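You operate a simulated robot arm through the tools that you are given. There is no shell and no other tool.

You run a simulated two-armed robot. Do the job below in one go: nothing can be reset, and whatever is moved stays where it is left.

Task
Test the blue network lead and add one to the matching row of the tally board.
Fine: put the lead back in the black rack; the other rows stay; leave the tester dial on net.

It is judged by the outcome, as a careful person would: the job done as asked, and still so three seconds after it is handed in. It fails if anything else is knocked over, pushed out of place, dropped, spilled or broken.

Robot
Two 7-joint arms with fingered hands on one trunk that stands fixed in place. Base frame: the origin is at the foot of the trunk, x ahead of it, y to its left, z up. Lengths are in m, angles in rad, forces in N, time in s.
The left shoulder is at [0.07, 0.172, 1.327], the right one opposite. Each reaches about 1.156 m from its shoulder. Payload 5 kg a hand.
Tool frame (each hand has its own): the origin (TCP) lies between the finger pads and is the grasp point; the fingertips stand 0.043 m ahead of it; z points along the fingers, y is the line along which they close. The gripper opens to 0.144 m; its body begins 0.05 m behind the TCP. The gripper is a hand of 5 fingers: y runs from the thumb to the fingers, the wrist lies at [-0.021, -0.124, -0.221] in the tool frame, and closing takes about 1.5 s.
Orientation is that of the tool frame in the base frame, as [roll, pitch, yaw] about the fixed x, y, z axes, in that order (R = Rz(yaw) Ry(pitch) Rx(roll)). With the fingers straight down and the wrist toward the robot, the tool's x, y and z point along [0, 1, 0], [1, 0, 0] and [0, 0, -1] of the base frame.

Tools
- The arms move only by the tool nudge_tool. It takes "left_rows", "right_rows" or both (then of equal length, played together; a hand with none holds still); each is one flat list of numbers, 6 for each row, row after row: the shift along the tool's x, y, z in m, then the turn, a rotation vector about the tool's x, y, z in rad. In form: [x, y, z, rx, ry, rz, x, y, z, rx, ry, rz, ...]. A call has 1 to 20 rows; each row shifts and turns the commanded pose from where the row before left it, along the tool's axes as they then stand. "left_jaw" and "right_jaw" are, for a hand that has rows, the opening, from 0 (shut) to 1 (fully open), set as the call begins (left out, the last holds). A row lasts 0.2 s, in which the tool goes at most 0.05 m and 0.15 rad; a call with a longer step from one row to the next is refused whole, and so is a gripper value outside its range. Where a pose cannot be reached the arm comes as near as it can. A force on the tool above 40 N (or 10 N above the force at the start of the call, whichever is more), or a blocked arm, ends the call early, and 0.2 s more pass. The fingers move at their own pace (about 0.045 m/s each) and stop on an object; they squeeze with about 33 N. The grip force told is the motor's: it shows also when the fingers shut on nothing. Time passes only in rows, and 0.2 s behind the last, so rows that do not move let the fingers close. It gives the time, the measured TCP pose, the force on the tool (base axes), the opening and the grip force at its end, in the units of the frame above (readings bear some noise), with the torque about the TCP (base axes, N m) and any sound that the robot's microphone picked up, and new pictures: "views" is both (left out), scene, wrist or none (wrist: the cameras of the hands that moved).
- Cameras (640 x 400 px; columns grow to the right, rows downward): "scene" is now at [0.1321, 0.0365, 1.5733]; the picture's right is [0.33, -0.94, 0.00], its down [-0.51, -0.18, -0.84] and it looks along [0.79, 0.28, -0.54] (base axes); focal length 345 px, centre (320, 200). "left" rides on the left gripper at [-0.086, -0.109, -0.168] in its tool frame; the picture's right is [-0.80, -0.28, 0.53], its down [0.54, -0.73, 0.42] and it looks along [0.27, 0.63, 0.73] (tool axes); focal length 275 px, centre (320, 200). "right" rides on the right gripper at [0.086, -0.108, -0.168] in its tool frame; the picture's right is [-0.80, 0.28, -0.53], its down [-0.54, -0.73, 0.42] and it looks along [-0.27, 0.63, 0.73] (tool axes); focal length 275 px, centre (320, 200). There is no depth. A picture from a camera that has moved, and an enlarged one, comes with that camera's place and axes in the base frame and with its lens. The place of the scene camera against the robot may be out by one fixed shift of up to 0.018 m in any direction.
- lift_body(by): slides the trunk up (or, below 0, down) by that many m; the arms and the scene camera ride with it, the base frame stays. It gives what a move gives, with no picture.
- set_fingers(index, middle, ring, little, thumb_bend, thumb_turn, hand): sets how far each is bent, from 0 (flat) to 100 (curled in); at 30 the hand is open as for a grip, at 70 the pads meet at the TCP. One left out holds its place. A second passes; each finger stops where it meets its share of the squeeze, and holds until it gets a number again. A gripper value or a shape takes the hand back. It gives what a move gives, with no picture; readings hold the bend of each and the force on index, middle, ring, little, thumb and palm. thumb_turn goes from beside the hand (0) to across from the fingers (100), as for a grip.
- set_grasp(shape, hand): the hand has 5 fingers and takes this shape, open, in about a second: jaw (thumb against the fingers, like two jaws); tri (thumb and two fingers); tip (a fingertip pinch); poke (one finger out to press); point (the index stretched); flat (the hand flat); cup (the hand cupped); fist (a fist). The gripper value then closes the fingers along that shape, each until it touches; the sizes above hold for jaw. It gives what a move gives, with no picture.
- head_to(pan, tilt): turns the head with the scene camera to pan (to the left, within 1.501 rad either way) and tilt (down, from -0.506 to 1.204), counted from straight ahead of the robot. It gives what a move gives, and a new picture of the scene camera.
- inspect(camera, box): a new picture of the part [left, top, right, bottom] of that camera's present view, enlarged. No time passes.
- finish_job(): hands the job in; it is judged then, once.

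Places have to be worked out from the pictures, the camera data and where the tool is seen. Open the grippers and draw the arms clear of the work before you hand the job in, unless the task says otherwise.

The tools are called as a command line: name --argument value ..., lists and objects as JSON in quotes. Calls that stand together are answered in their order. nudge_tool: Moves the arms, as the interface text tells. Its arguments: {"type":"object","properties":{"left_rows":{"type":"array","items":{"type":"number"}},"left_jaw":{"type":"number"},"right_rows":{"type":"array","items":{"type":"number"}},"right_jaw":{"type":"number"},"views":{"type":"string","enum":["both","scene","wrist","none"]}},"required":[]} The other tools are called the same way: lift_body (by) moves the trunk up or down; set_grasp (shape, hand) gives the hand a shape; set_fingers (index, middle, ring, little, thumb_bend, thumb_turn, hand) moves the fingers one by one; head_to (pan, tilt) turns the head that bears the scene camera; inspect (camera, box) takes an enlarged picture of a part of a camera's view; finish_job () hands the job in.

At the start:

```text
clock: 0.0
left_ee_pos: [0.4517, 0.5361, 1.2492]
left_orientation: [-3.14, -0.001, 1.571]
left_wrist_force: [0.0, 0.1, -0.4]
left_moment: [-0.01, 0.02, 0.01]
left_width: 0.1436
left_grasp_force: 0.0
left_shape: jaw
left_bend: [30.0, 30.0, 30.0, 30.0, 30.0, 98.0]
left_finger forces: [0.0, 0.1, 0.0, 0.0, 0.0, 0.0]
right_ee_pos: [0.8386, 0.033, 1.3547]
right_orientation: [3.141, 0.0, 1.572]
right_wrist_force: [0.5, 0.5, -1.0]
right_moment: [0.02, 0.02, -0.01]
right_width: 0.1437
right_grasp_force: 0.0
right_shape: jaw
right_bend: [30.0, 30.0, 30.0, 30.0, 30.0, 98.0]
right_finger forces: [0.0, 0.0, 0.1, 0.0, 0.0, 0.0]
trunk travel left (down, up): [-0.425, 0.515]
head pan, tilt (commanded): [0.34, 0.569]
```

scene: 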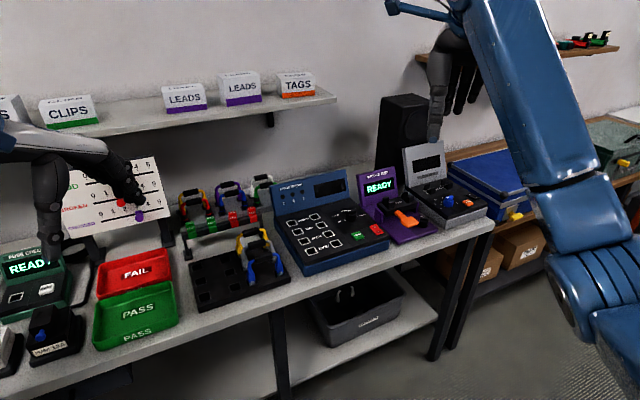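
right: 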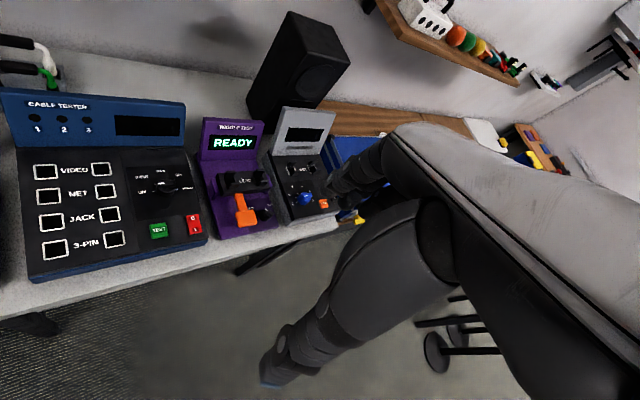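
left: 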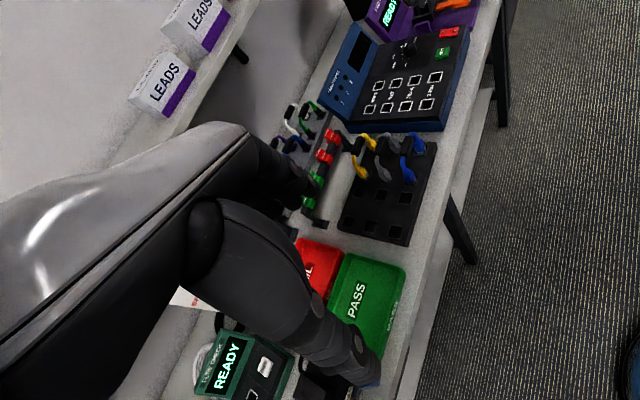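

I'll begin by looking closely at the bench: the tester, the rack with the leads, and the tally board.

inspect --camera "scene" --box '[170, 160, 400, 310]'

inspect --camera "scene" --box '[30, 130, 230, 260]'

inspect --camera "right" --box '[0, 80, 220, 280]'

inspect --camera "left" --box '[270, 60, 480, 260]'

```text
2.67 times, centred on (285, 235) of scene
camera zoom: at [0.1321, 0.0365, 1.5733], right [0.33, -0.94, 0.0], down [-0.51, -0.18, -0.84], along [0.79, 0.28, -0.54], focal length 920 px, centre (413, 107)
```

zoom: 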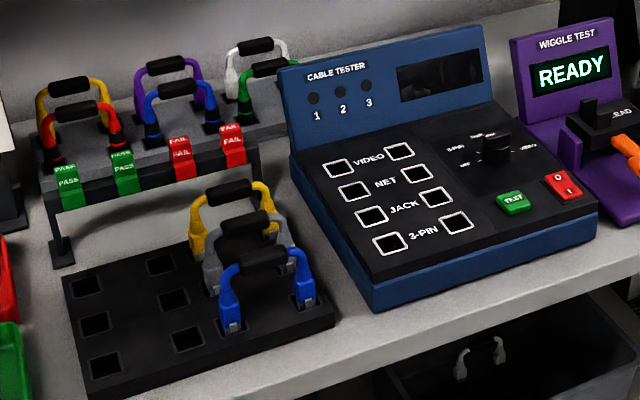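

```text
3.08 times, centred on (130, 195) of scene
camera zoom: at [0.1321, 0.0365, 1.5733], right [0.33, -0.94, 0.0], down [-0.51, -0.18, -0.84], along [0.79, 0.28, -0.54], focal length 1062 px, centre (905, 215)
```

zoom: 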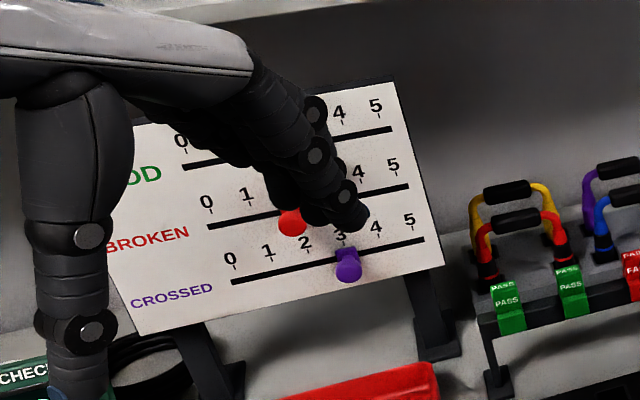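

```text
2.00 times, centred on (110, 180) of right
camera zoom: at [0.7316, 0.1191, 1.5211], right [0.28, -0.8, 0.53], down [-0.73, -0.54, -0.42], along [0.63, -0.27, -0.73], focal length 551 px, centre (740, 240)
```

zoom: 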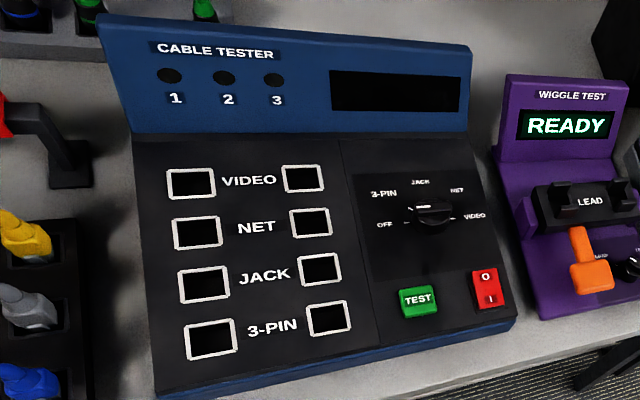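

```text
2.00 times, centred on (375, 160) of left
camera zoom: at [0.3443, 0.4496, 1.4169], right [-0.28, -0.8, -0.53], down [-0.73, 0.54, -0.42], along [0.63, 0.27, -0.73], focal length 551 px, centre (210, 280)
```

zoom: 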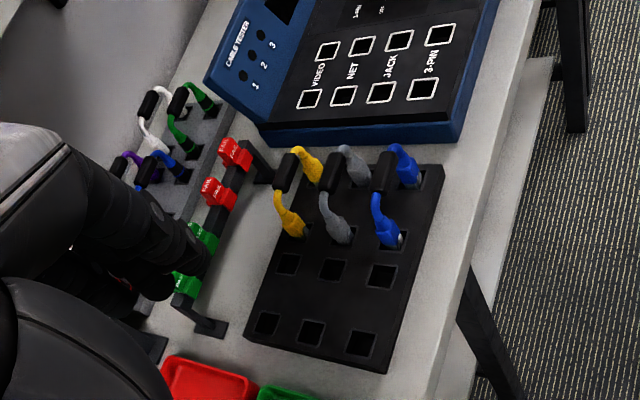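

The blue lead in the black rack looks like the network lead, but there is another blue lead on the tagged rail, so I zoom in on the plugs, the dial and the rocker before moving anything.

inspect --camera "scene" --box '[225, 220, 300, 290]'

inspect --camera "right" --box '[120, 140, 220, 250]'

inspect --camera "scene" --box '[170, 165, 280, 240]'

inspect --camera "left" --box '[340, 110, 450, 260]'

inspect --camera "scene" --box '[320, 190, 400, 250]'

```text
5.71 times, centred on (262, 255) of scene
camera zoom: at [0.1321, 0.0365, 1.5733], right [0.33, -0.94, 0.0], down [-0.51, -0.18, -0.84], along [0.79, 0.28, -0.54], focal length 1972 px, centre (649, -114)
```

zoom: 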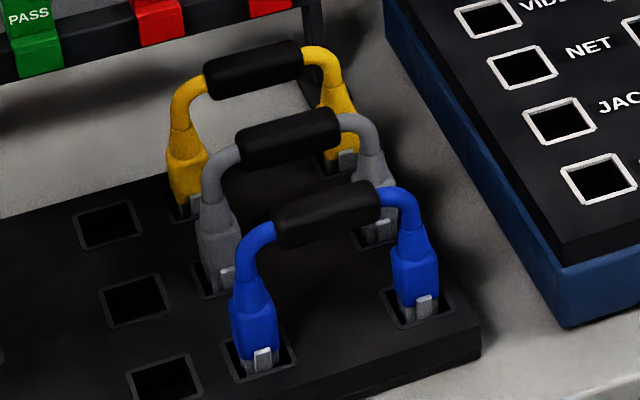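

```text
3.64 times, centred on (170, 195) of right
camera zoom: at [0.7316, 0.1191, 1.5211], right [0.28, -0.8, 0.53], down [-0.73, -0.54, -0.42], along [0.63, -0.27, -0.73], focal length 1001 px, centre (866, 218)
```

zoom: 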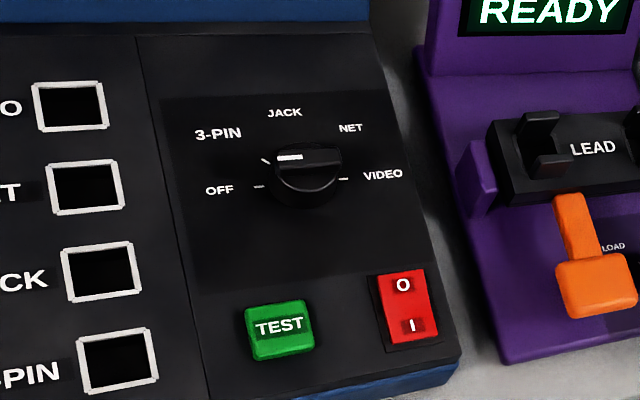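

```text
5.33 times, centred on (225, 202) of scene
camera zoom: at [0.1321, 0.0365, 1.5733], right [0.33, -0.94, 0.0], down [-0.51, -0.18, -0.84], along [0.79, 0.28, -0.54], focal length 1840 px, centre (827, 187)
```

zoom: 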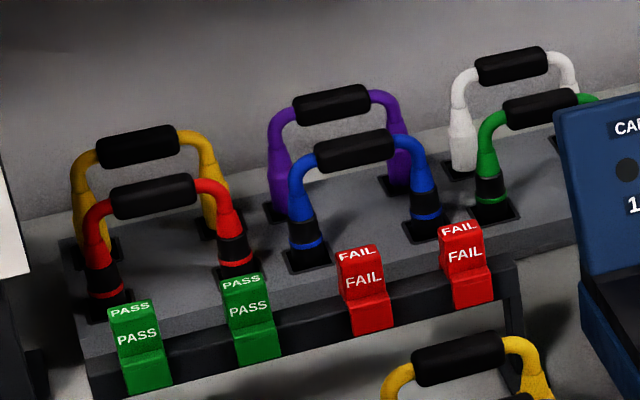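

```text
2.67 times, centred on (395, 185) of left
camera zoom: at [0.3443, 0.4496, 1.4169], right [-0.28, -0.8, -0.53], down [-0.73, 0.54, -0.42], along [0.63, 0.27, -0.73], focal length 734 px, centre (120, 240)
```

zoom: 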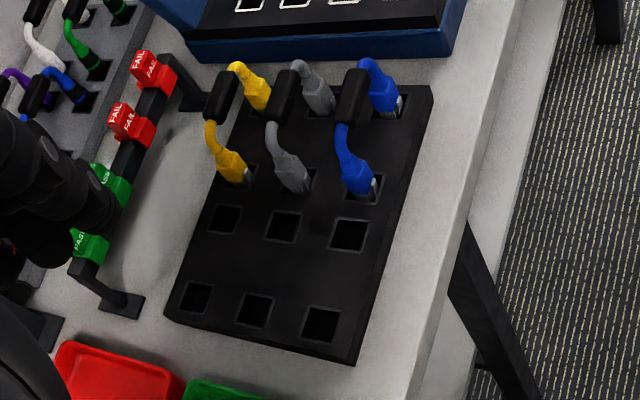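

```text
6.67 times, centred on (360, 220) of scene
camera zoom: at [0.1321, 0.0365, 1.5733], right [0.33, -0.94, 0.0], down [-0.51, -0.18, -0.84], along [0.79, 0.28, -0.54], focal length 2300 px, centre (53, 67)
```

zoom: 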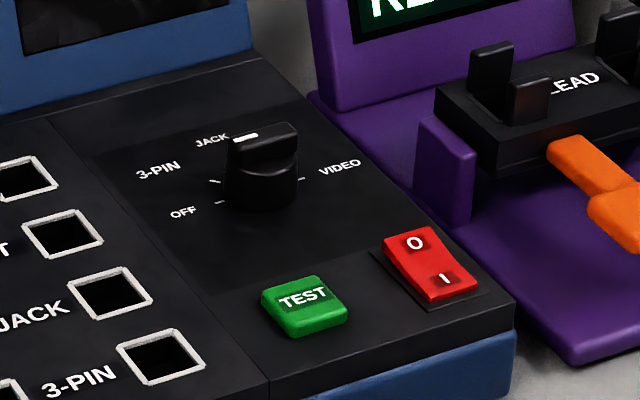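

The black rack's blue lead has the clear RJ45-style latch plugs, so that is the network lead. The dial looks to be on OFF and the rocker off. By triangulation the tester's NET sockets are near (0.909,0.375,0.913) and (0.967,0.318,0.914), so the bench is turned about 45°. I'll bring the left hand over the rack, which also uncovers the tally board.

nudge_tool --left_rows '[-0.0343, 0.025, 0.005, 0, 0, 0, -0.0343, 0.025, 0.005, 0, 0, 0, -0.0343, 0.025, 0.005, 0, 0, 0, -0.0343, 0.025, 0.005, 0, 0, 0, -0.0343, 0.025, 0.005, 0, 0, 0, -0.0343, 0.025, 0.005, 0, 0, 0, 0, 0, 0, 0, 0, -0.131, 0, 0, 0, 0, 0, -0.131, 0, 0, 0, 0, 0, -0.131, 0, 0, 0, 0, 0, -0.131, 0, 0, 0, 0, 0, -0.131, 0, 0, 0, 0, 0, -0.131]'

```text
clock: 2.6
left_ee_pos: [0.6014, 0.3285, 1.2195]
left_orientation: [3.14, 0.002, 2.36]
left_wrist_force: [-0.2, -0.3, -0.2]
left_moment: [0.03, 0.03, -0.01]
left_width: 0.144
left_grasp_force: 0.0
left_shape: jaw
left_bend: [30.0, 30.0, 30.0, 30.0, 30.0, 97.0]
left_finger forces: [0.0, 0.0, 0.0, 0.0, 0.1, 0.0]
right_ee_pos: [0.8403, 0.0322, 1.3536]
right_orientation: [-3.139, -0.001, 1.573]
right_wrist_force: [-0.1, -0.5, -0.1]
right_moment: [0.03, 0.03, 0.02]
right_width: 0.1436
right_grasp_force: 0.1
right_shape: jaw
right_bend: [30.0, 30.0, 30.0, 30.0, 30.0, 98.0]
right_finger forces: [0.0, 0.2, 0.1, 0.1, 0.0, 0.1]
trunk travel left (down, up): [-0.425, 0.515]
head pan, tilt (commanded): [0.34, 0.569]
camera scene: at [0.1331, 0.0357, 1.5732], right [0.33, -0.94, 0.0], down [-0.51, -0.18, -0.84], along [0.79, 0.28, -0.54], focal length 345 px, centre (320, 200)
camera left: at [0.5881, 0.192, 1.3867], right [0.36, -0.76, -0.53], down [-0.9, -0.13, -0.42], along [0.25, 0.63, -0.73], focal length 275 px, centre (320, 200)
```

scene: 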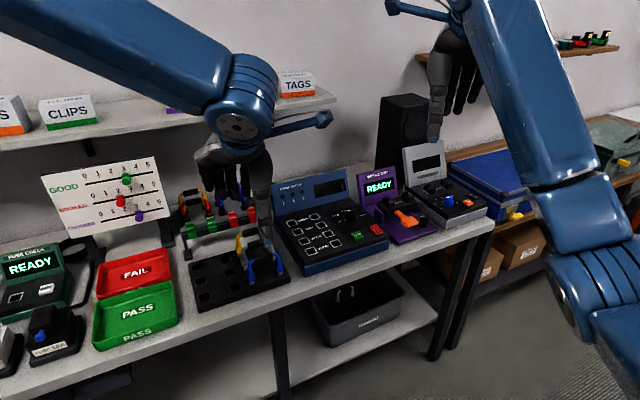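
left: 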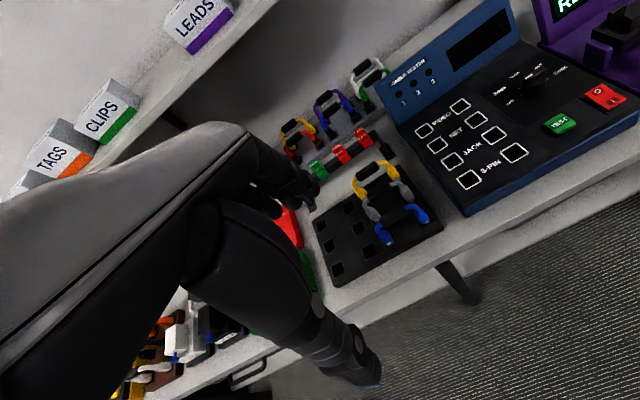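

The tally board is now visible. I zoom in on it, and on the tester and rack from this new left-camera position.

inspect --camera "scene" --box '[35, 145, 185, 245]'

inspect --camera "left" --box '[300, 140, 460, 290]'

inspect --camera "left" --box '[400, 40, 640, 210]'

inspect --camera "left" --box '[490, 55, 640, 150]'

```text
4.00 times, centred on (110, 195) of scene
camera zoom: at [0.1331, 0.0357, 1.5732], right [0.33, -0.94, 0.0], down [-0.51, -0.18, -0.84], along [0.79, 0.28, -0.54], focal length 1380 px, centre (1160, 220)
```

zoom: 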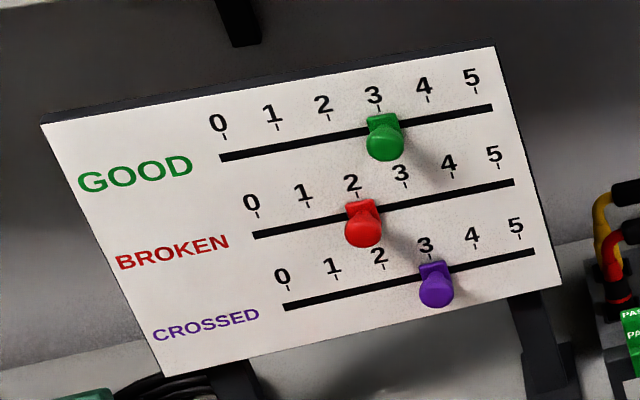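

```text
2.67 times, centred on (380, 215) of left
camera zoom: at [0.5881, 0.192, 1.3867], right [0.36, -0.76, -0.53], down [-0.9, -0.13, -0.42], along [0.25, 0.63, -0.73], focal length 734 px, centre (160, 160)
```

zoom: 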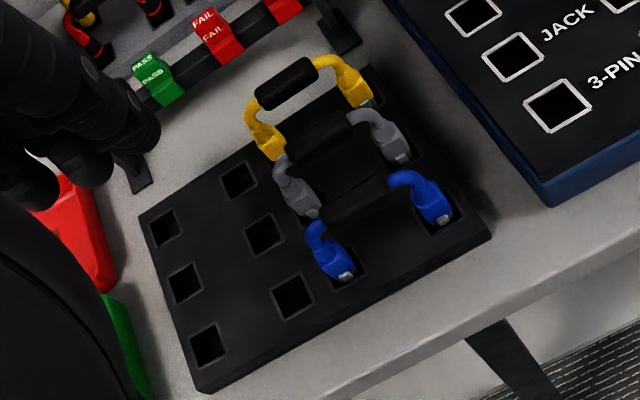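

```text
2.35 times, centred on (520, 125) of left
camera zoom: at [0.5881, 0.192, 1.3867], right [0.36, -0.76, -0.53], down [-0.9, -0.13, -0.42], along [0.25, 0.63, -0.73], focal length 648 px, centre (-151, 376)
```

zoom: 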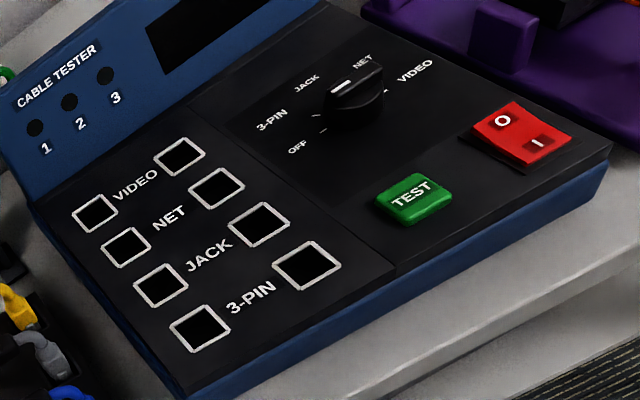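

```text
4.21 times, centred on (565, 102) of left
camera zoom: at [0.5881, 0.192, 1.3867], right [0.36, -0.76, -0.53], down [-0.9, -0.13, -0.42], along [0.25, 0.63, -0.73], focal length 1159 px, centre (-712, 610)
```

zoom: 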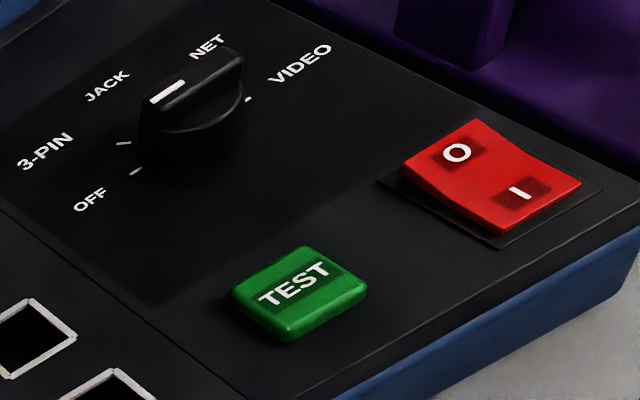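

Tally now reads GOOD 3, BROKEN 2, CROSSED 3. I look at the hand's actual shape (right hand in the scene view, left fingers in the wrist view) to judge finger thickness against the gap between the lead handles.

inspect --camera "scene" --box '[385, 10, 505, 150]'

inspect --camera "left" --box '[170, 110, 400, 400]'

inspect --camera "scene" --box '[170, 120, 300, 290]'

```text
2.86 times, centred on (445, 80) of scene
camera zoom: at [0.1331, 0.0357, 1.5732], right [0.33, -0.94, 0.0], down [-0.51, -0.18, -0.84], along [0.79, 0.28, -0.54], focal length 986 px, centre (-37, 543)
```

zoom: 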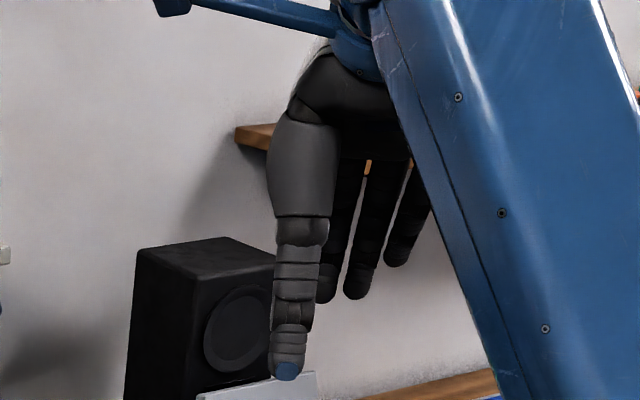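

```text
1.38 times, centred on (285, 255) of left
camera zoom: at [0.5881, 0.192, 1.3867], right [0.36, -0.76, -0.53], down [-0.9, -0.13, -0.42], along [0.25, 0.63, -0.73], focal length 380 px, centre (368, 124)
```

zoom: 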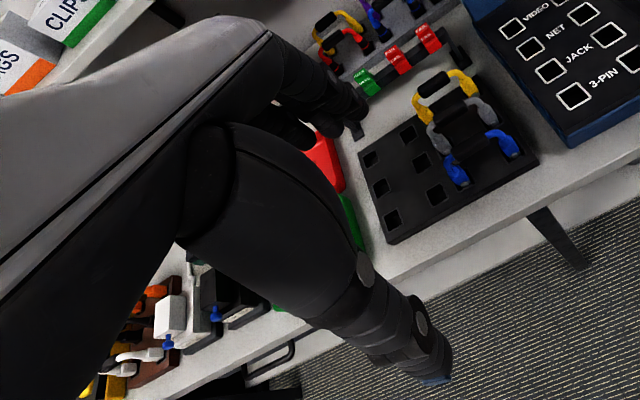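

```text
2.35 times, centred on (235, 205) of scene
camera zoom: at [0.1331, 0.0357, 1.5732], right [0.33, -0.94, 0.0], down [-0.51, -0.18, -0.84], along [0.79, 0.28, -0.54], focal length 812 px, centre (520, 188)
```

zoom: 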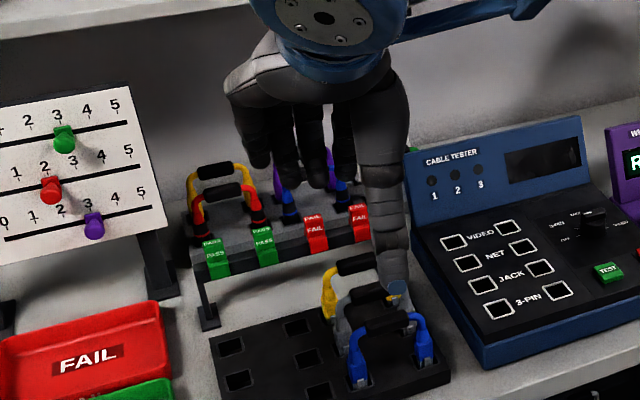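

I try the "tri" (thumb + two fingers) shape in free air with the left hand to see how it looks at a small opening.

set_grasp --hand "left" --shape "tri"

nudge_tool --left_rows '[0, 0, 0, 0, 0, 0, 0, 0, 0, 0, 0, 0, 0, 0, 0, 0, 0, 0, 0, 0, 0, 0, 0, 0, 0, 0, 0, 0, 0, 0]' --left_jaw 0.35

```text
clock: 3.5
left_ee_pos: [0.602, 0.331, 1.22]
left_orientation: [-3.141, 0.001, 2.356]
left_wrist_force: [0.6, -0.5, -0.1]
left_moment: [0.01, -0.01, 0.02]
left_width: 0.1439
left_grasp_force: 0.1
left_shape: tri
left_bend: [30.0, 30.0, 99.0, 99.0, 30.0, 97.0]
left_finger forces: [0.0, 0.1, 0.0, 0.1, 0.0, 0.0]
right_ee_pos: [0.8396, 0.033, 1.3542]
right_orientation: [-3.141, -0.001, 1.572]
right_wrist_force: [-0.1, 0.4, -0.6]
right_moment: [-0.02, 0.01, 0.02]
right_width: 0.1435
right_grasp_force: 0.0
right_shape: jaw
right_bend: [30.0, 30.0, 30.0, 30.0, 30.0, 98.0]
right_finger forces: [0.0, 0.0, 0.0, 0.0, 0.0, 0.1]
trunk travel left (down, up): [-0.425, 0.515]
head pan, tilt (commanded): [0.34, 0.569]
```

```text
clock: 4.7
left_ee_pos: [0.6018, 0.3301, 1.2181]
left_orientation: [-3.141, 0.001, 2.356]
left_wrist_force: [-0.6, 0.0, 0.0]
left_moment: [0.0, 0.0, 0.02]
left_width: 0.0508
left_grasp_force: 0.2
left_shape: tri
left_bend: [74.0, 51.0, 99.0, 99.0, 73.0, 100.0]
left_finger forces: [0.0, 0.0, 0.1, 0.1, 0.0, 0.1]
right_ee_pos: [0.8395, 0.0327, 1.3547]
right_orientation: [-3.14, 0.0, 1.571]
right_wrist_force: [-0.2, -0.2, -0.3]
right_moment: [-0.03, -0.01, 0.02]
right_width: 0.1437
right_grasp_force: 0.0
right_shape: jaw
right_bend: [30.0, 30.0, 30.0, 30.0, 30.0, 98.0]
right_finger forces: [0.0, 0.0, 0.0, 0.1, 0.0, 0.0]
trunk travel left (down, up): [-0.425, 0.515]
head pan, tilt (commanded): [0.34, 0.569]
camera scene: at [0.1321, 0.0365, 1.5733], right [0.33, -0.94, 0.0], down [-0.51, -0.18, -0.84], along [0.79, 0.28, -0.54], focal length 345 px, centre (320, 200)
camera left: at [0.587, 0.1925, 1.3869], right [0.36, -0.76, -0.53], down [-0.9, -0.13, -0.42], along [0.25, 0.63, -0.73], focal length 275 px, centre (320, 200)
```

scene: 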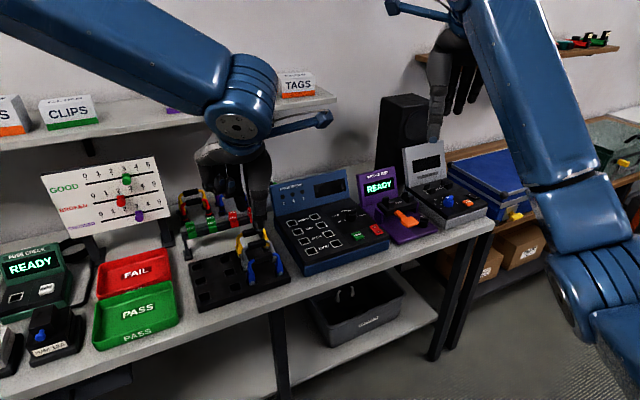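
left: 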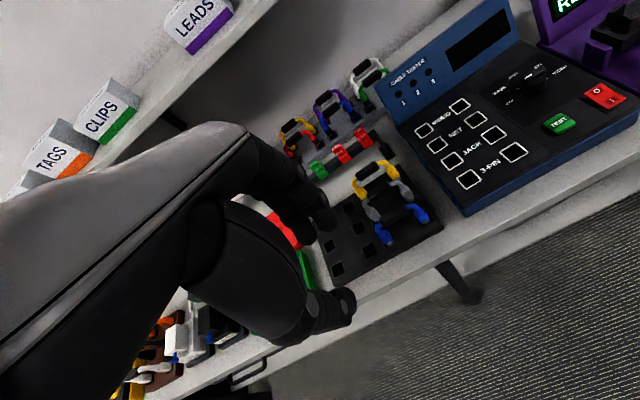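

inspect --camera "scene" --box '[180, 120, 300, 240]'

inspect --camera "left" --box '[190, 120, 400, 360]'

```text
3.33 times, centred on (240, 180) of scene
camera zoom: at [0.1321, 0.0365, 1.5733], right [0.33, -0.94, 0.0], down [-0.51, -0.18, -0.84], along [0.79, 0.28, -0.54], focal length 1150 px, centre (587, 267)
```

zoom: 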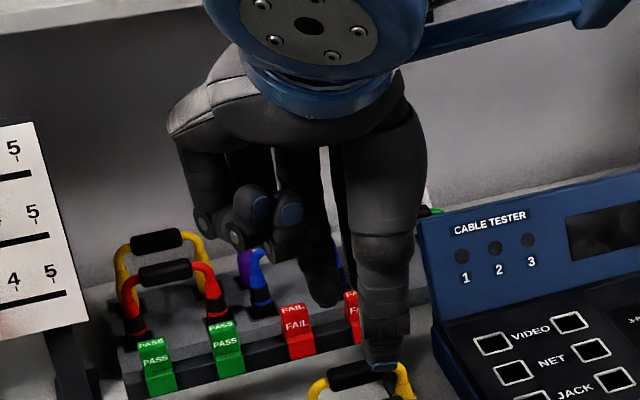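

```text
1.67 times, centred on (295, 240) of left
camera zoom: at [0.587, 0.1925, 1.3869], right [0.36, -0.76, -0.53], down [-0.9, -0.13, -0.42], along [0.25, 0.63, -0.73], focal length 459 px, centre (362, 133)
```

zoom: 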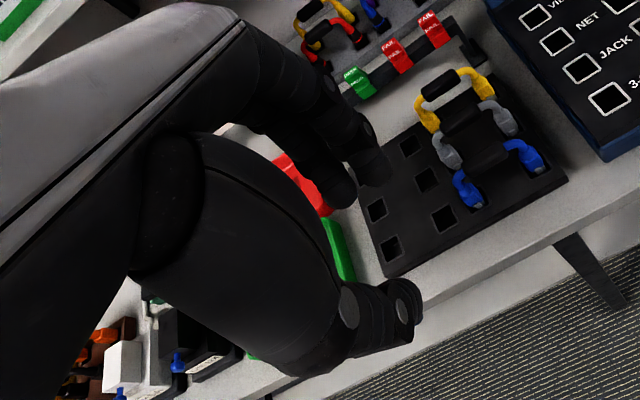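

Tri shape looks suitable: index and middle oppose the thumb, and the ring and little fingers curl well above the tips. I move the left hand to about 0.15 m above the blue lead's handle, estimated at (0.734, 0.398, 0.949), for a closer look.

nudge_tool --left_rows '[-0.009, 0.0283, 0.0236, 0, 0, 0, -0.009, 0.0283, 0.0236, 0, 0, 0, -0.009, 0.0283, 0.0236, 0, 0, 0, -0.009, 0.0283, 0.0236, 0, 0, 0, -0.009, 0.0283, 0.0236, 0, 0, 0]'

```text
clock: 5.9
left_ee_pos: [0.735, 0.4004, 1.0981]
left_orientation: [-3.141, -0.002, 2.355]
left_wrist_force: [0.1, 0.4, -0.4]
left_moment: [-0.05, 0.04, 0.0]
left_width: 0.051
left_grasp_force: 0.0
left_shape: tri
left_bend: [74.0, 51.0, 99.0, 99.0, 73.0, 100.0]
left_finger forces: [0.0, 0.0, 0.0, 0.1, 0.1, 0.0]
right_ee_pos: [0.8424, 0.0326, 1.3522]
right_orientation: [-3.14, 0.002, 1.57]
right_wrist_force: [-0.3, 1.0, -0.8]
right_moment: [-0.03, 0.04, -0.01]
right_width: 0.1439
right_grasp_force: 0.1
right_shape: jaw
right_bend: [30.0, 30.0, 30.0, 30.0, 30.0, 98.0]
right_finger forces: [0.0, 0.0, 0.0, 0.0, 0.0, 0.0]
trunk travel left (down, up): [-0.425, 0.515]
head pan, tilt (commanded): [0.34, 0.569]
camera scene: at [0.1345, 0.0376, 1.573], right [0.33, -0.94, 0.0], down [-0.51, -0.18, -0.84], along [0.79, 0.28, -0.54], focal length 345 px, centre (320, 200)
camera left: at [0.7216, 0.2629, 1.2661], right [0.36, -0.76, -0.53], down [-0.9, -0.13, -0.42], along [0.25, 0.63, -0.73], focal length 275 px, centre (320, 200)
```

scene: 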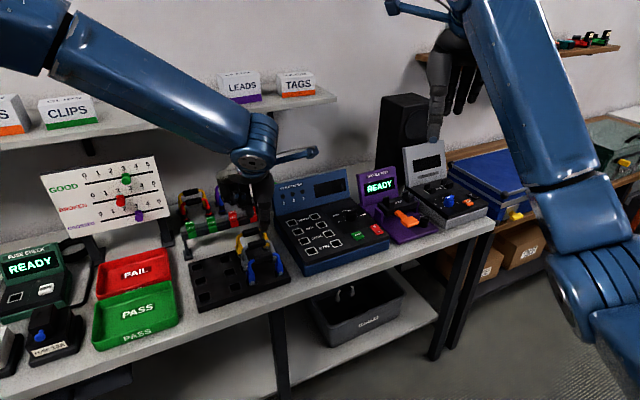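
left: 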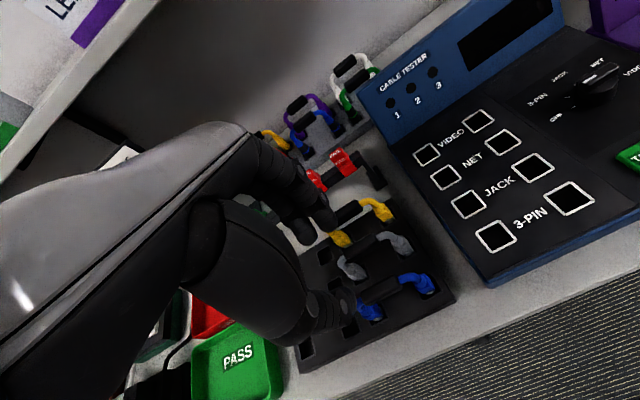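

inspect --camera "left" --box '[290, 180, 470, 360]'

inspect --camera "scene" --box '[205, 160, 305, 290]'

```text
2.22 times, centred on (380, 270) of left
camera zoom: at [0.7216, 0.2629, 1.2661], right [0.36, -0.76, -0.53], down [-0.9, -0.13, -0.42], along [0.25, 0.63, -0.73], focal length 612 px, centre (187, 44)
```

zoom: 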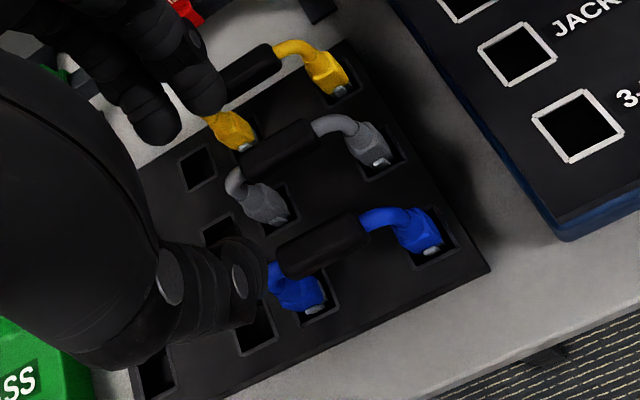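

```text
3.08 times, centred on (255, 225) of scene
camera zoom: at [0.1345, 0.0376, 1.573], right [0.33, -0.94, 0.0], down [-0.51, -0.18, -0.84], along [0.79, 0.28, -0.54], focal length 1062 px, centre (520, 123)
```

zoom: 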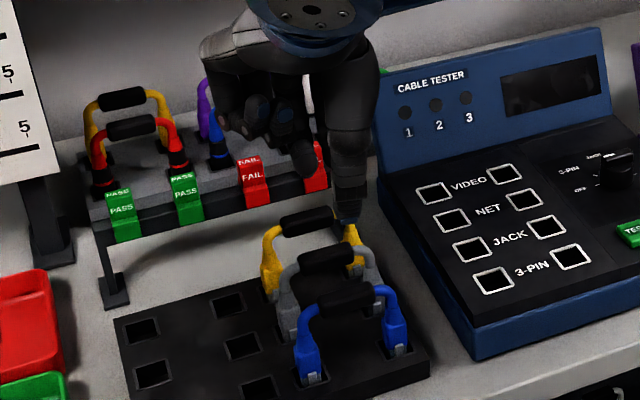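

The handle centre triangulates to about (0.734, 0.398, 0.951), running along the bench's -45° direction, with the grey handle 0.055 m behind it. I narrow the opening and go down until the fingertips are just above handle height, then check alignment.

nudge_tool --left_rows '[0, 0, 0, 0, 0, 0, 0, 0, 0, 0, 0, 0, 0, -0.001, 0.028, 0, 0, 0, 0, -0.001, 0.028, 0, 0, 0, 0, 0, 0.024, 0, 0, 0]' --left_jaw 0.25

inspect --camera "left" --box '[270, 180, 450, 360]'

inspect --camera "scene" --box '[205, 180, 305, 290]'

```text
clock: 7.1
left_ee_pos: [0.7322, 0.3985, 1.0201]
left_orientation: [-3.14, -0.001, 2.358]
left_wrist_force: [0.5, 0.0, 0.0]
left_moment: [0.0, 0.02, -0.04]
left_width: 0.0362
left_grasp_force: 0.1
left_shape: tri
left_bend: [74.0, 56.0, 99.0, 99.0, 74.0, 100.0]
left_finger forces: [0.0, 0.1, 0.0, 0.0, 0.0, 0.1]
right_ee_pos: [0.8409, 0.0327, 1.3537]
right_orientation: [-3.139, -0.002, 1.57]
right_wrist_force: [-0.5, 0.5, -0.8]
right_moment: [0.0, 0.07, 0.01]
right_width: 0.1434
right_grasp_force: 0.1
right_shape: jaw
right_bend: [30.0, 30.0, 30.0, 30.0, 30.0, 98.0]
right_finger forces: [0.0, 0.1, 0.0, 0.0, 0.0, 0.1]
trunk travel left (down, up): [-0.425, 0.515]
head pan, tilt (commanded): [0.34, 0.569]
camera scene: at [0.1331, 0.0369, 1.5732], right [0.33, -0.94, 0.0], down [-0.51, -0.18, -0.84], along [0.79, 0.28, -0.54], focal length 345 px, centre (320, 200)
camera left: at [0.7177, 0.2597, 1.187], right [0.36, -0.76, -0.53], down [-0.9, -0.13, -0.42], along [0.25, 0.63, -0.73], focal length 275 px, centre (320, 200)
```

scene: 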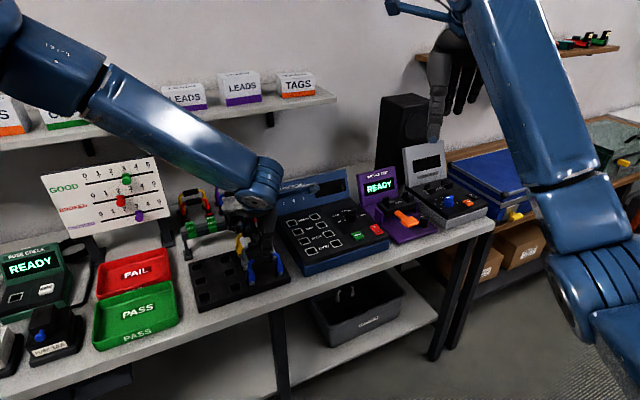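
left: 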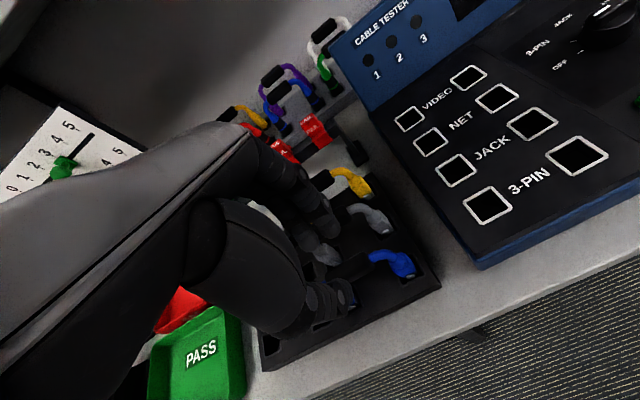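

```text
2.22 times, centred on (360, 270) of left
camera zoom: at [0.7177, 0.2597, 1.187], right [0.36, -0.76, -0.53], down [-0.9, -0.13, -0.42], along [0.25, 0.63, -0.73], focal length 612 px, centre (231, 44)
```

zoom: 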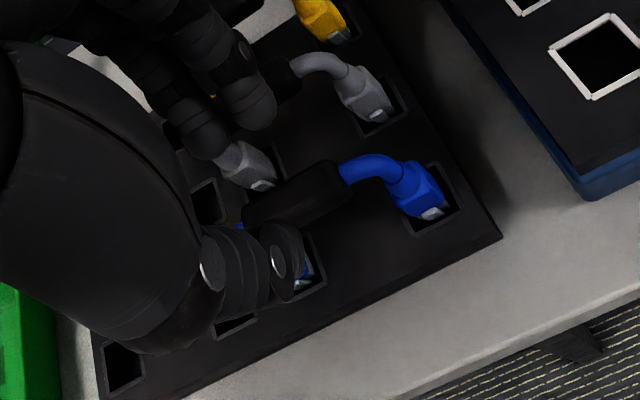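

```text
3.64 times, centred on (255, 235) of scene
camera zoom: at [0.1331, 0.0369, 1.5732], right [0.33, -0.94, 0.0], down [-0.51, -0.18, -0.84], along [0.79, 0.28, -0.54], focal length 1255 px, centre (556, 73)
```

zoom: 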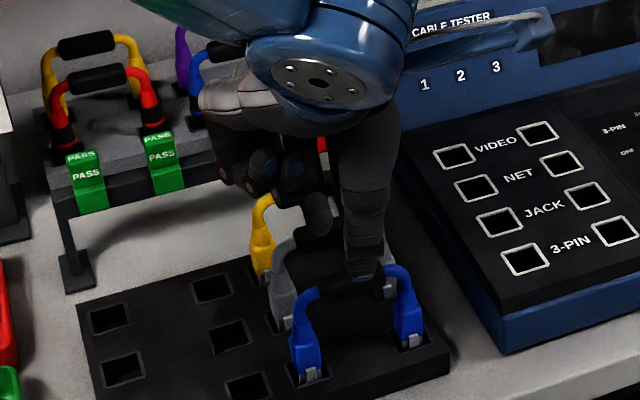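

Thumb pad sits about 0.018 m in front of the closing line and the index about 0.02 m behind it, so the handle should fit between with a few mm each side. I lower 0.06 m with a small sideways correction.

nudge_tool --left_rows '[-0.0025, 0.001, 0.0, 0, 0, 0, 0, 0, 0.02, 0, 0, 0, 0, 0, 0.02, 0, 0, 0, 0, 0, 0.02, 0, 0, 0, 0, 0, 0, 0, 0, 0]'

inspect --camera "left" --box '[250, 170, 450, 360]'

inspect --camera "scene" --box '[205, 180, 305, 290]'

```text
clock: 8.0
left_ee_pos: [0.7397, 0.3968, 0.9825]
left_orientation: [3.123, 0.008, 2.358]
left_wrist_force: [-4.7, 1.5, 16.6]
left_moment: [0.76, -0.27, 0.2]
left_width: 0.0366
left_grasp_force: 0.0
left_shape: tri
left_bend: [74.0, 57.0, 99.0, 99.0, 74.0, 100.0]
left_finger forces: [0.0, 16.2, 0.0, 0.0, 0.0, 0.0]
right_ee_pos: [0.8357, 0.0324, 1.3567]
right_orientation: [3.14, 0.0, 1.571]
right_wrist_force: [-0.9, -0.4, -0.4]
right_moment: [0.04, 0.0, 0.0]
right_width: 0.1437
right_grasp_force: 0.1
right_shape: jaw
right_bend: [30.0, 30.0, 30.0, 30.0, 30.0, 98.0]
right_finger forces: [0.1, 0.0, 0.0, 0.0, 0.1, 0.0]
trunk travel left (down, up): [-0.425, 0.515]
head pan, tilt (commanded): [0.34, 0.569]
stopped in row 4 (left hand): the force on the tool passed its limit at 50 N (the readings are from after the stop); the commanded pose is now the measured one
camera scene: at [0.1287, 0.0354, 1.5737], right [0.33, -0.94, 0.0], down [-0.51, -0.18, -0.84], along [0.8, 0.28, -0.54], focal length 345 px, centre (320, 200)
camera left: at [0.7219, 0.2577, 1.1491], right [0.37, -0.76, -0.53], down [-0.89, -0.13, -0.44], along [0.27, 0.64, -0.72], focal length 275 px, centre (320, 200)
```

scene: 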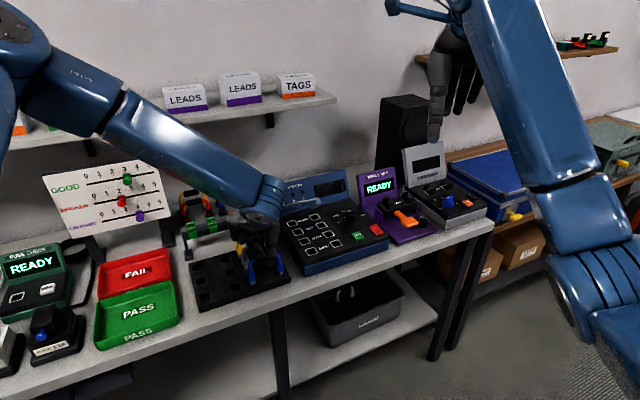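
left: 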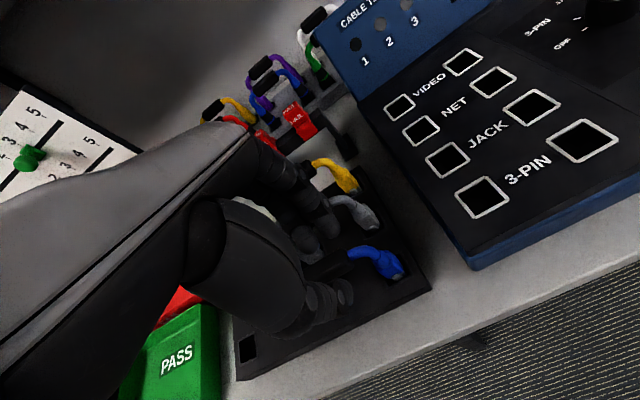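

```text
2.11 times, centred on (350, 265) of left
camera zoom: at [0.7219, 0.2577, 1.1491], right [0.37, -0.76, -0.53], down [-0.89, -0.13, -0.44], along [0.27, 0.64, -0.72], focal length 580 px, centre (257, 63)
```

zoom: 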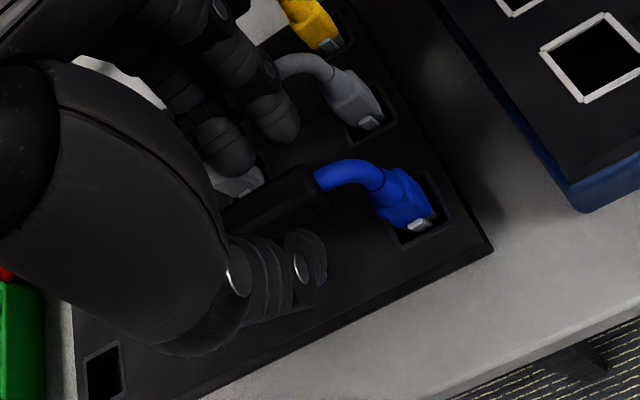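

```text
3.64 times, centred on (255, 235) of scene
camera zoom: at [0.1287, 0.0354, 1.5737], right [0.33, -0.94, 0.0], down [-0.51, -0.18, -0.84], along [0.8, 0.28, -0.54], focal length 1255 px, centre (556, 73)
```

zoom: 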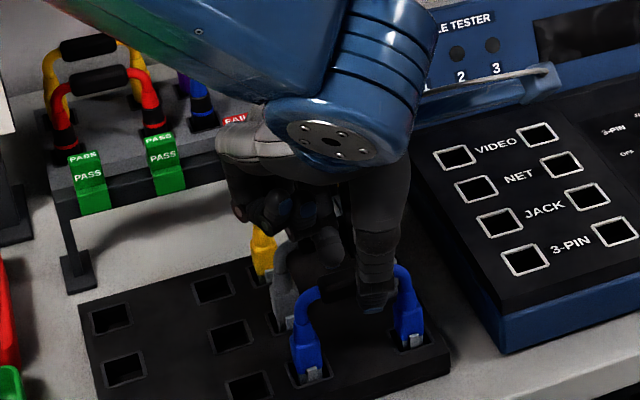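

The middle finger (which hangs lower and wider than the index in this shape) came down on the grey handle. I back straight up and re-check the finger geometry before trying again.

nudge_tool --left_rows '[0, 0, -0.03, 0, 0, 0, 0, 0, -0.03, 0, 0, 0, 0, 0, -0.03, 0, 0, 0, 0, 0, -0.03, 0, 0, 0, 0, 0, 0, 0, 0, 0]' --left_jaw 0.25

inspect --camera "scene" --box '[205, 150, 305, 290]'

inspect --camera "left" --box '[270, 150, 480, 360]'

```text
clock: 9.2
left_ee_pos: [0.7393, 0.3981, 1.0992]
left_orientation: [3.131, 0.006, 2.358]
left_wrist_force: [-0.1, -0.1, 0.0]
left_moment: [-0.03, 0.0, 0.04]
left_width: 0.0362
left_grasp_force: 0.1
left_shape: tri
left_bend: [74.0, 56.0, 99.0, 99.0, 74.0, 100.0]
left_finger forces: [0.1, 0.0, 0.1, 0.0, 0.1, 0.0]
right_ee_pos: [0.8401, 0.0331, 1.3541]
right_orientation: [-3.14, 0.0, 1.571]
right_wrist_force: [0.2, -0.3, -0.3]
right_moment: [0.0, 0.0, 0.03]
right_width: 0.1437
right_grasp_force: 0.0
right_shape: jaw
right_bend: [30.0, 30.0, 30.0, 30.0, 30.0, 98.0]
right_finger forces: [0.1, 0.1, 0.0, 0.0, 0.0, 0.0]
trunk travel left (down, up): [-0.425, 0.515]
head pan, tilt (commanded): [0.34, 0.569]
camera scene: at [0.1322, 0.0365, 1.5733], right [0.33, -0.94, 0.0], down [-0.51, -0.18, -0.84], along [0.79, 0.28, -0.54], focal length 345 px, centre (320, 200)
camera left: at [0.7231, 0.2581, 1.2648], right [0.37, -0.76, -0.53], down [-0.89, -0.13, -0.43], along [0.26, 0.64, -0.73], focal length 275 px, centre (320, 200)
```

scene: 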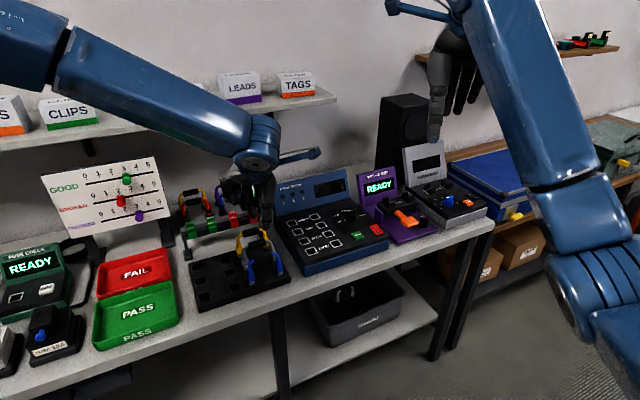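
left: 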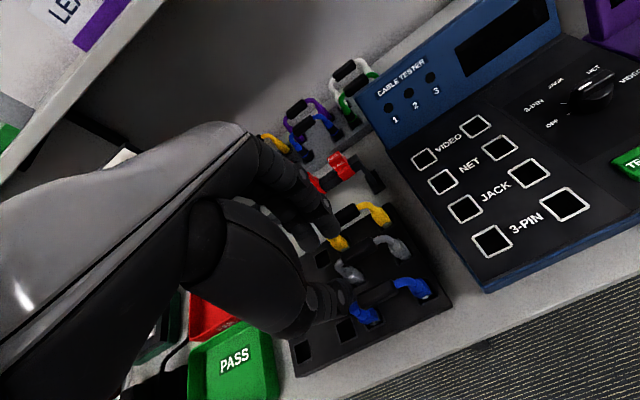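

```text
2.86 times, centred on (255, 220) of scene
camera zoom: at [0.1322, 0.0365, 1.5733], right [0.33, -0.94, 0.0], down [-0.51, -0.18, -0.84], along [0.79, 0.28, -0.54], focal length 986 px, centre (506, 143)
```

zoom: 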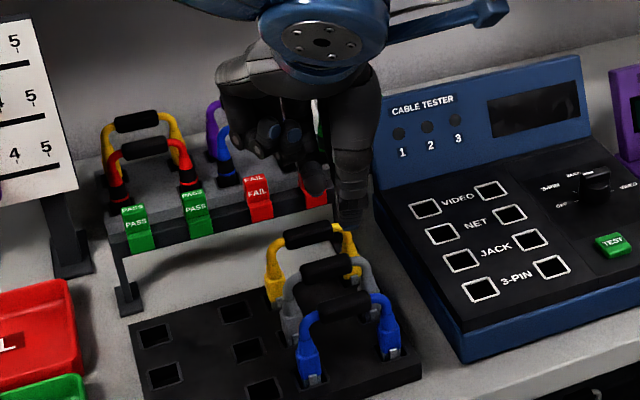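

```text
1.90 times, centred on (375, 255) of left
camera zoom: at [0.7231, 0.2581, 1.2648], right [0.37, -0.76, -0.53], down [-0.89, -0.13, -0.43], along [0.26, 0.64, -0.73], focal length 524 px, centre (215, 95)
```

zoom: 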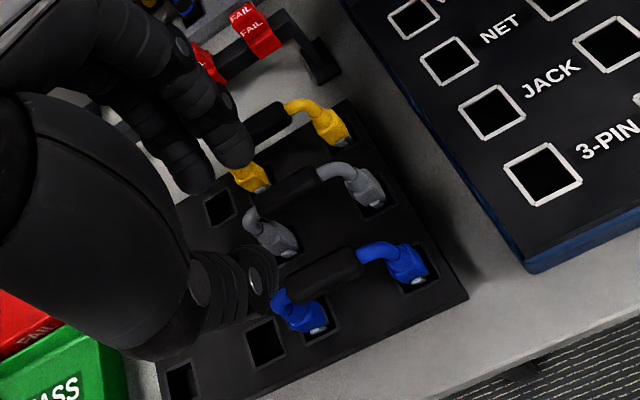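

nudge_tool --left_rows '[0, 0, 0, 0, 0, 0, 0, 0, 0, 0, 0, 0, 0, 0, 0, 0, 0, 0, 0, 0, 0, 0, 0, 0, 0, 0, 0, 0, 0, 0]' --left_jaw 0.0 --views "none"

inspect --camera "left" --box '[200, 120, 400, 340]'

inspect --camera "scene" --box '[215, 150, 285, 240]'

```text
clock: 10.4
left_ee_pos: [0.7398, 0.3976, 1.0975]
left_orientation: [3.129, 0.007, 2.357]
left_wrist_force: [-0.1, 0.6, -0.1]
left_moment: [0.0, 0.03, -0.03]
left_width: 0.0
left_grasp_force: 33.3
left_shape: tri
left_bend: [70.0, 70.0, 100.0, 100.0, 59.0, 100.0]
left_finger forces: [0.0, 0.1, 0.1, 0.0, 0.0, 0.0]
right_ee_pos: [0.8408, 0.0331, 1.3534]
right_orientation: [-3.14, -0.002, 1.571]
right_wrist_force: [0.4, 0.0, 0.9]
right_moment: [-0.02, -0.01, 0.02]
right_width: 0.1435
right_grasp_force: 0.0
right_shape: jaw
right_bend: [30.0, 30.0, 30.0, 30.0, 30.0, 98.0]
right_finger forces: [0.0, 0.1, 0.0, 0.0, 0.0, 0.0]
trunk travel left (down, up): [-0.425, 0.515]
head pan, tilt (commanded): [0.34, 0.569]
```

```text
1.82 times, centred on (300, 230) of left
camera zoom: at [0.7233, 0.2581, 1.2645], right [0.37, -0.76, -0.53], down [-0.89, -0.13, -0.43], along [0.26, 0.64, -0.73], focal length 500 px, centre (356, 146)
```

zoom: 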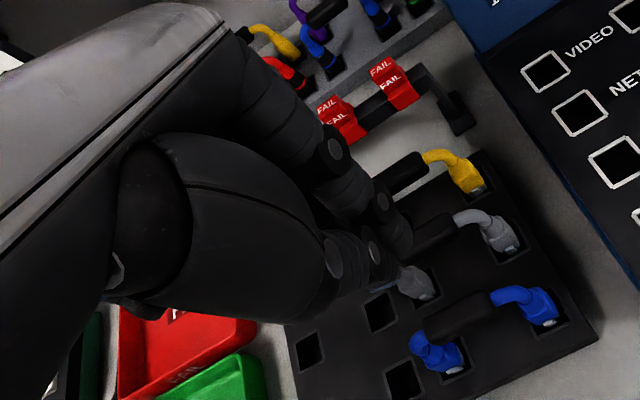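

```text
4.44 times, centred on (250, 195) of scene
camera zoom: at [0.1323, 0.0365, 1.5733], right [0.33, -0.94, 0.0], down [-0.51, -0.18, -0.84], along [0.79, 0.28, -0.54], focal length 1534 px, centre (631, 222)
```

zoom: 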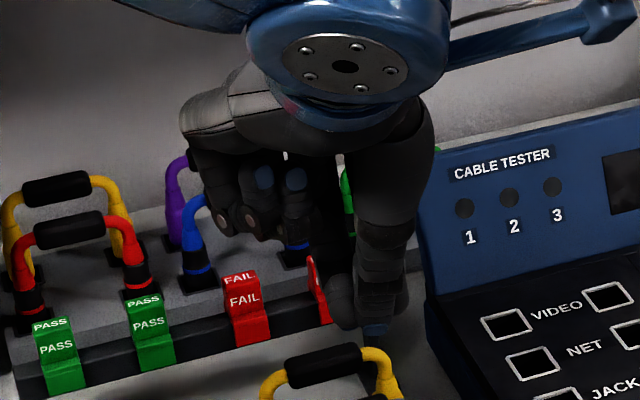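

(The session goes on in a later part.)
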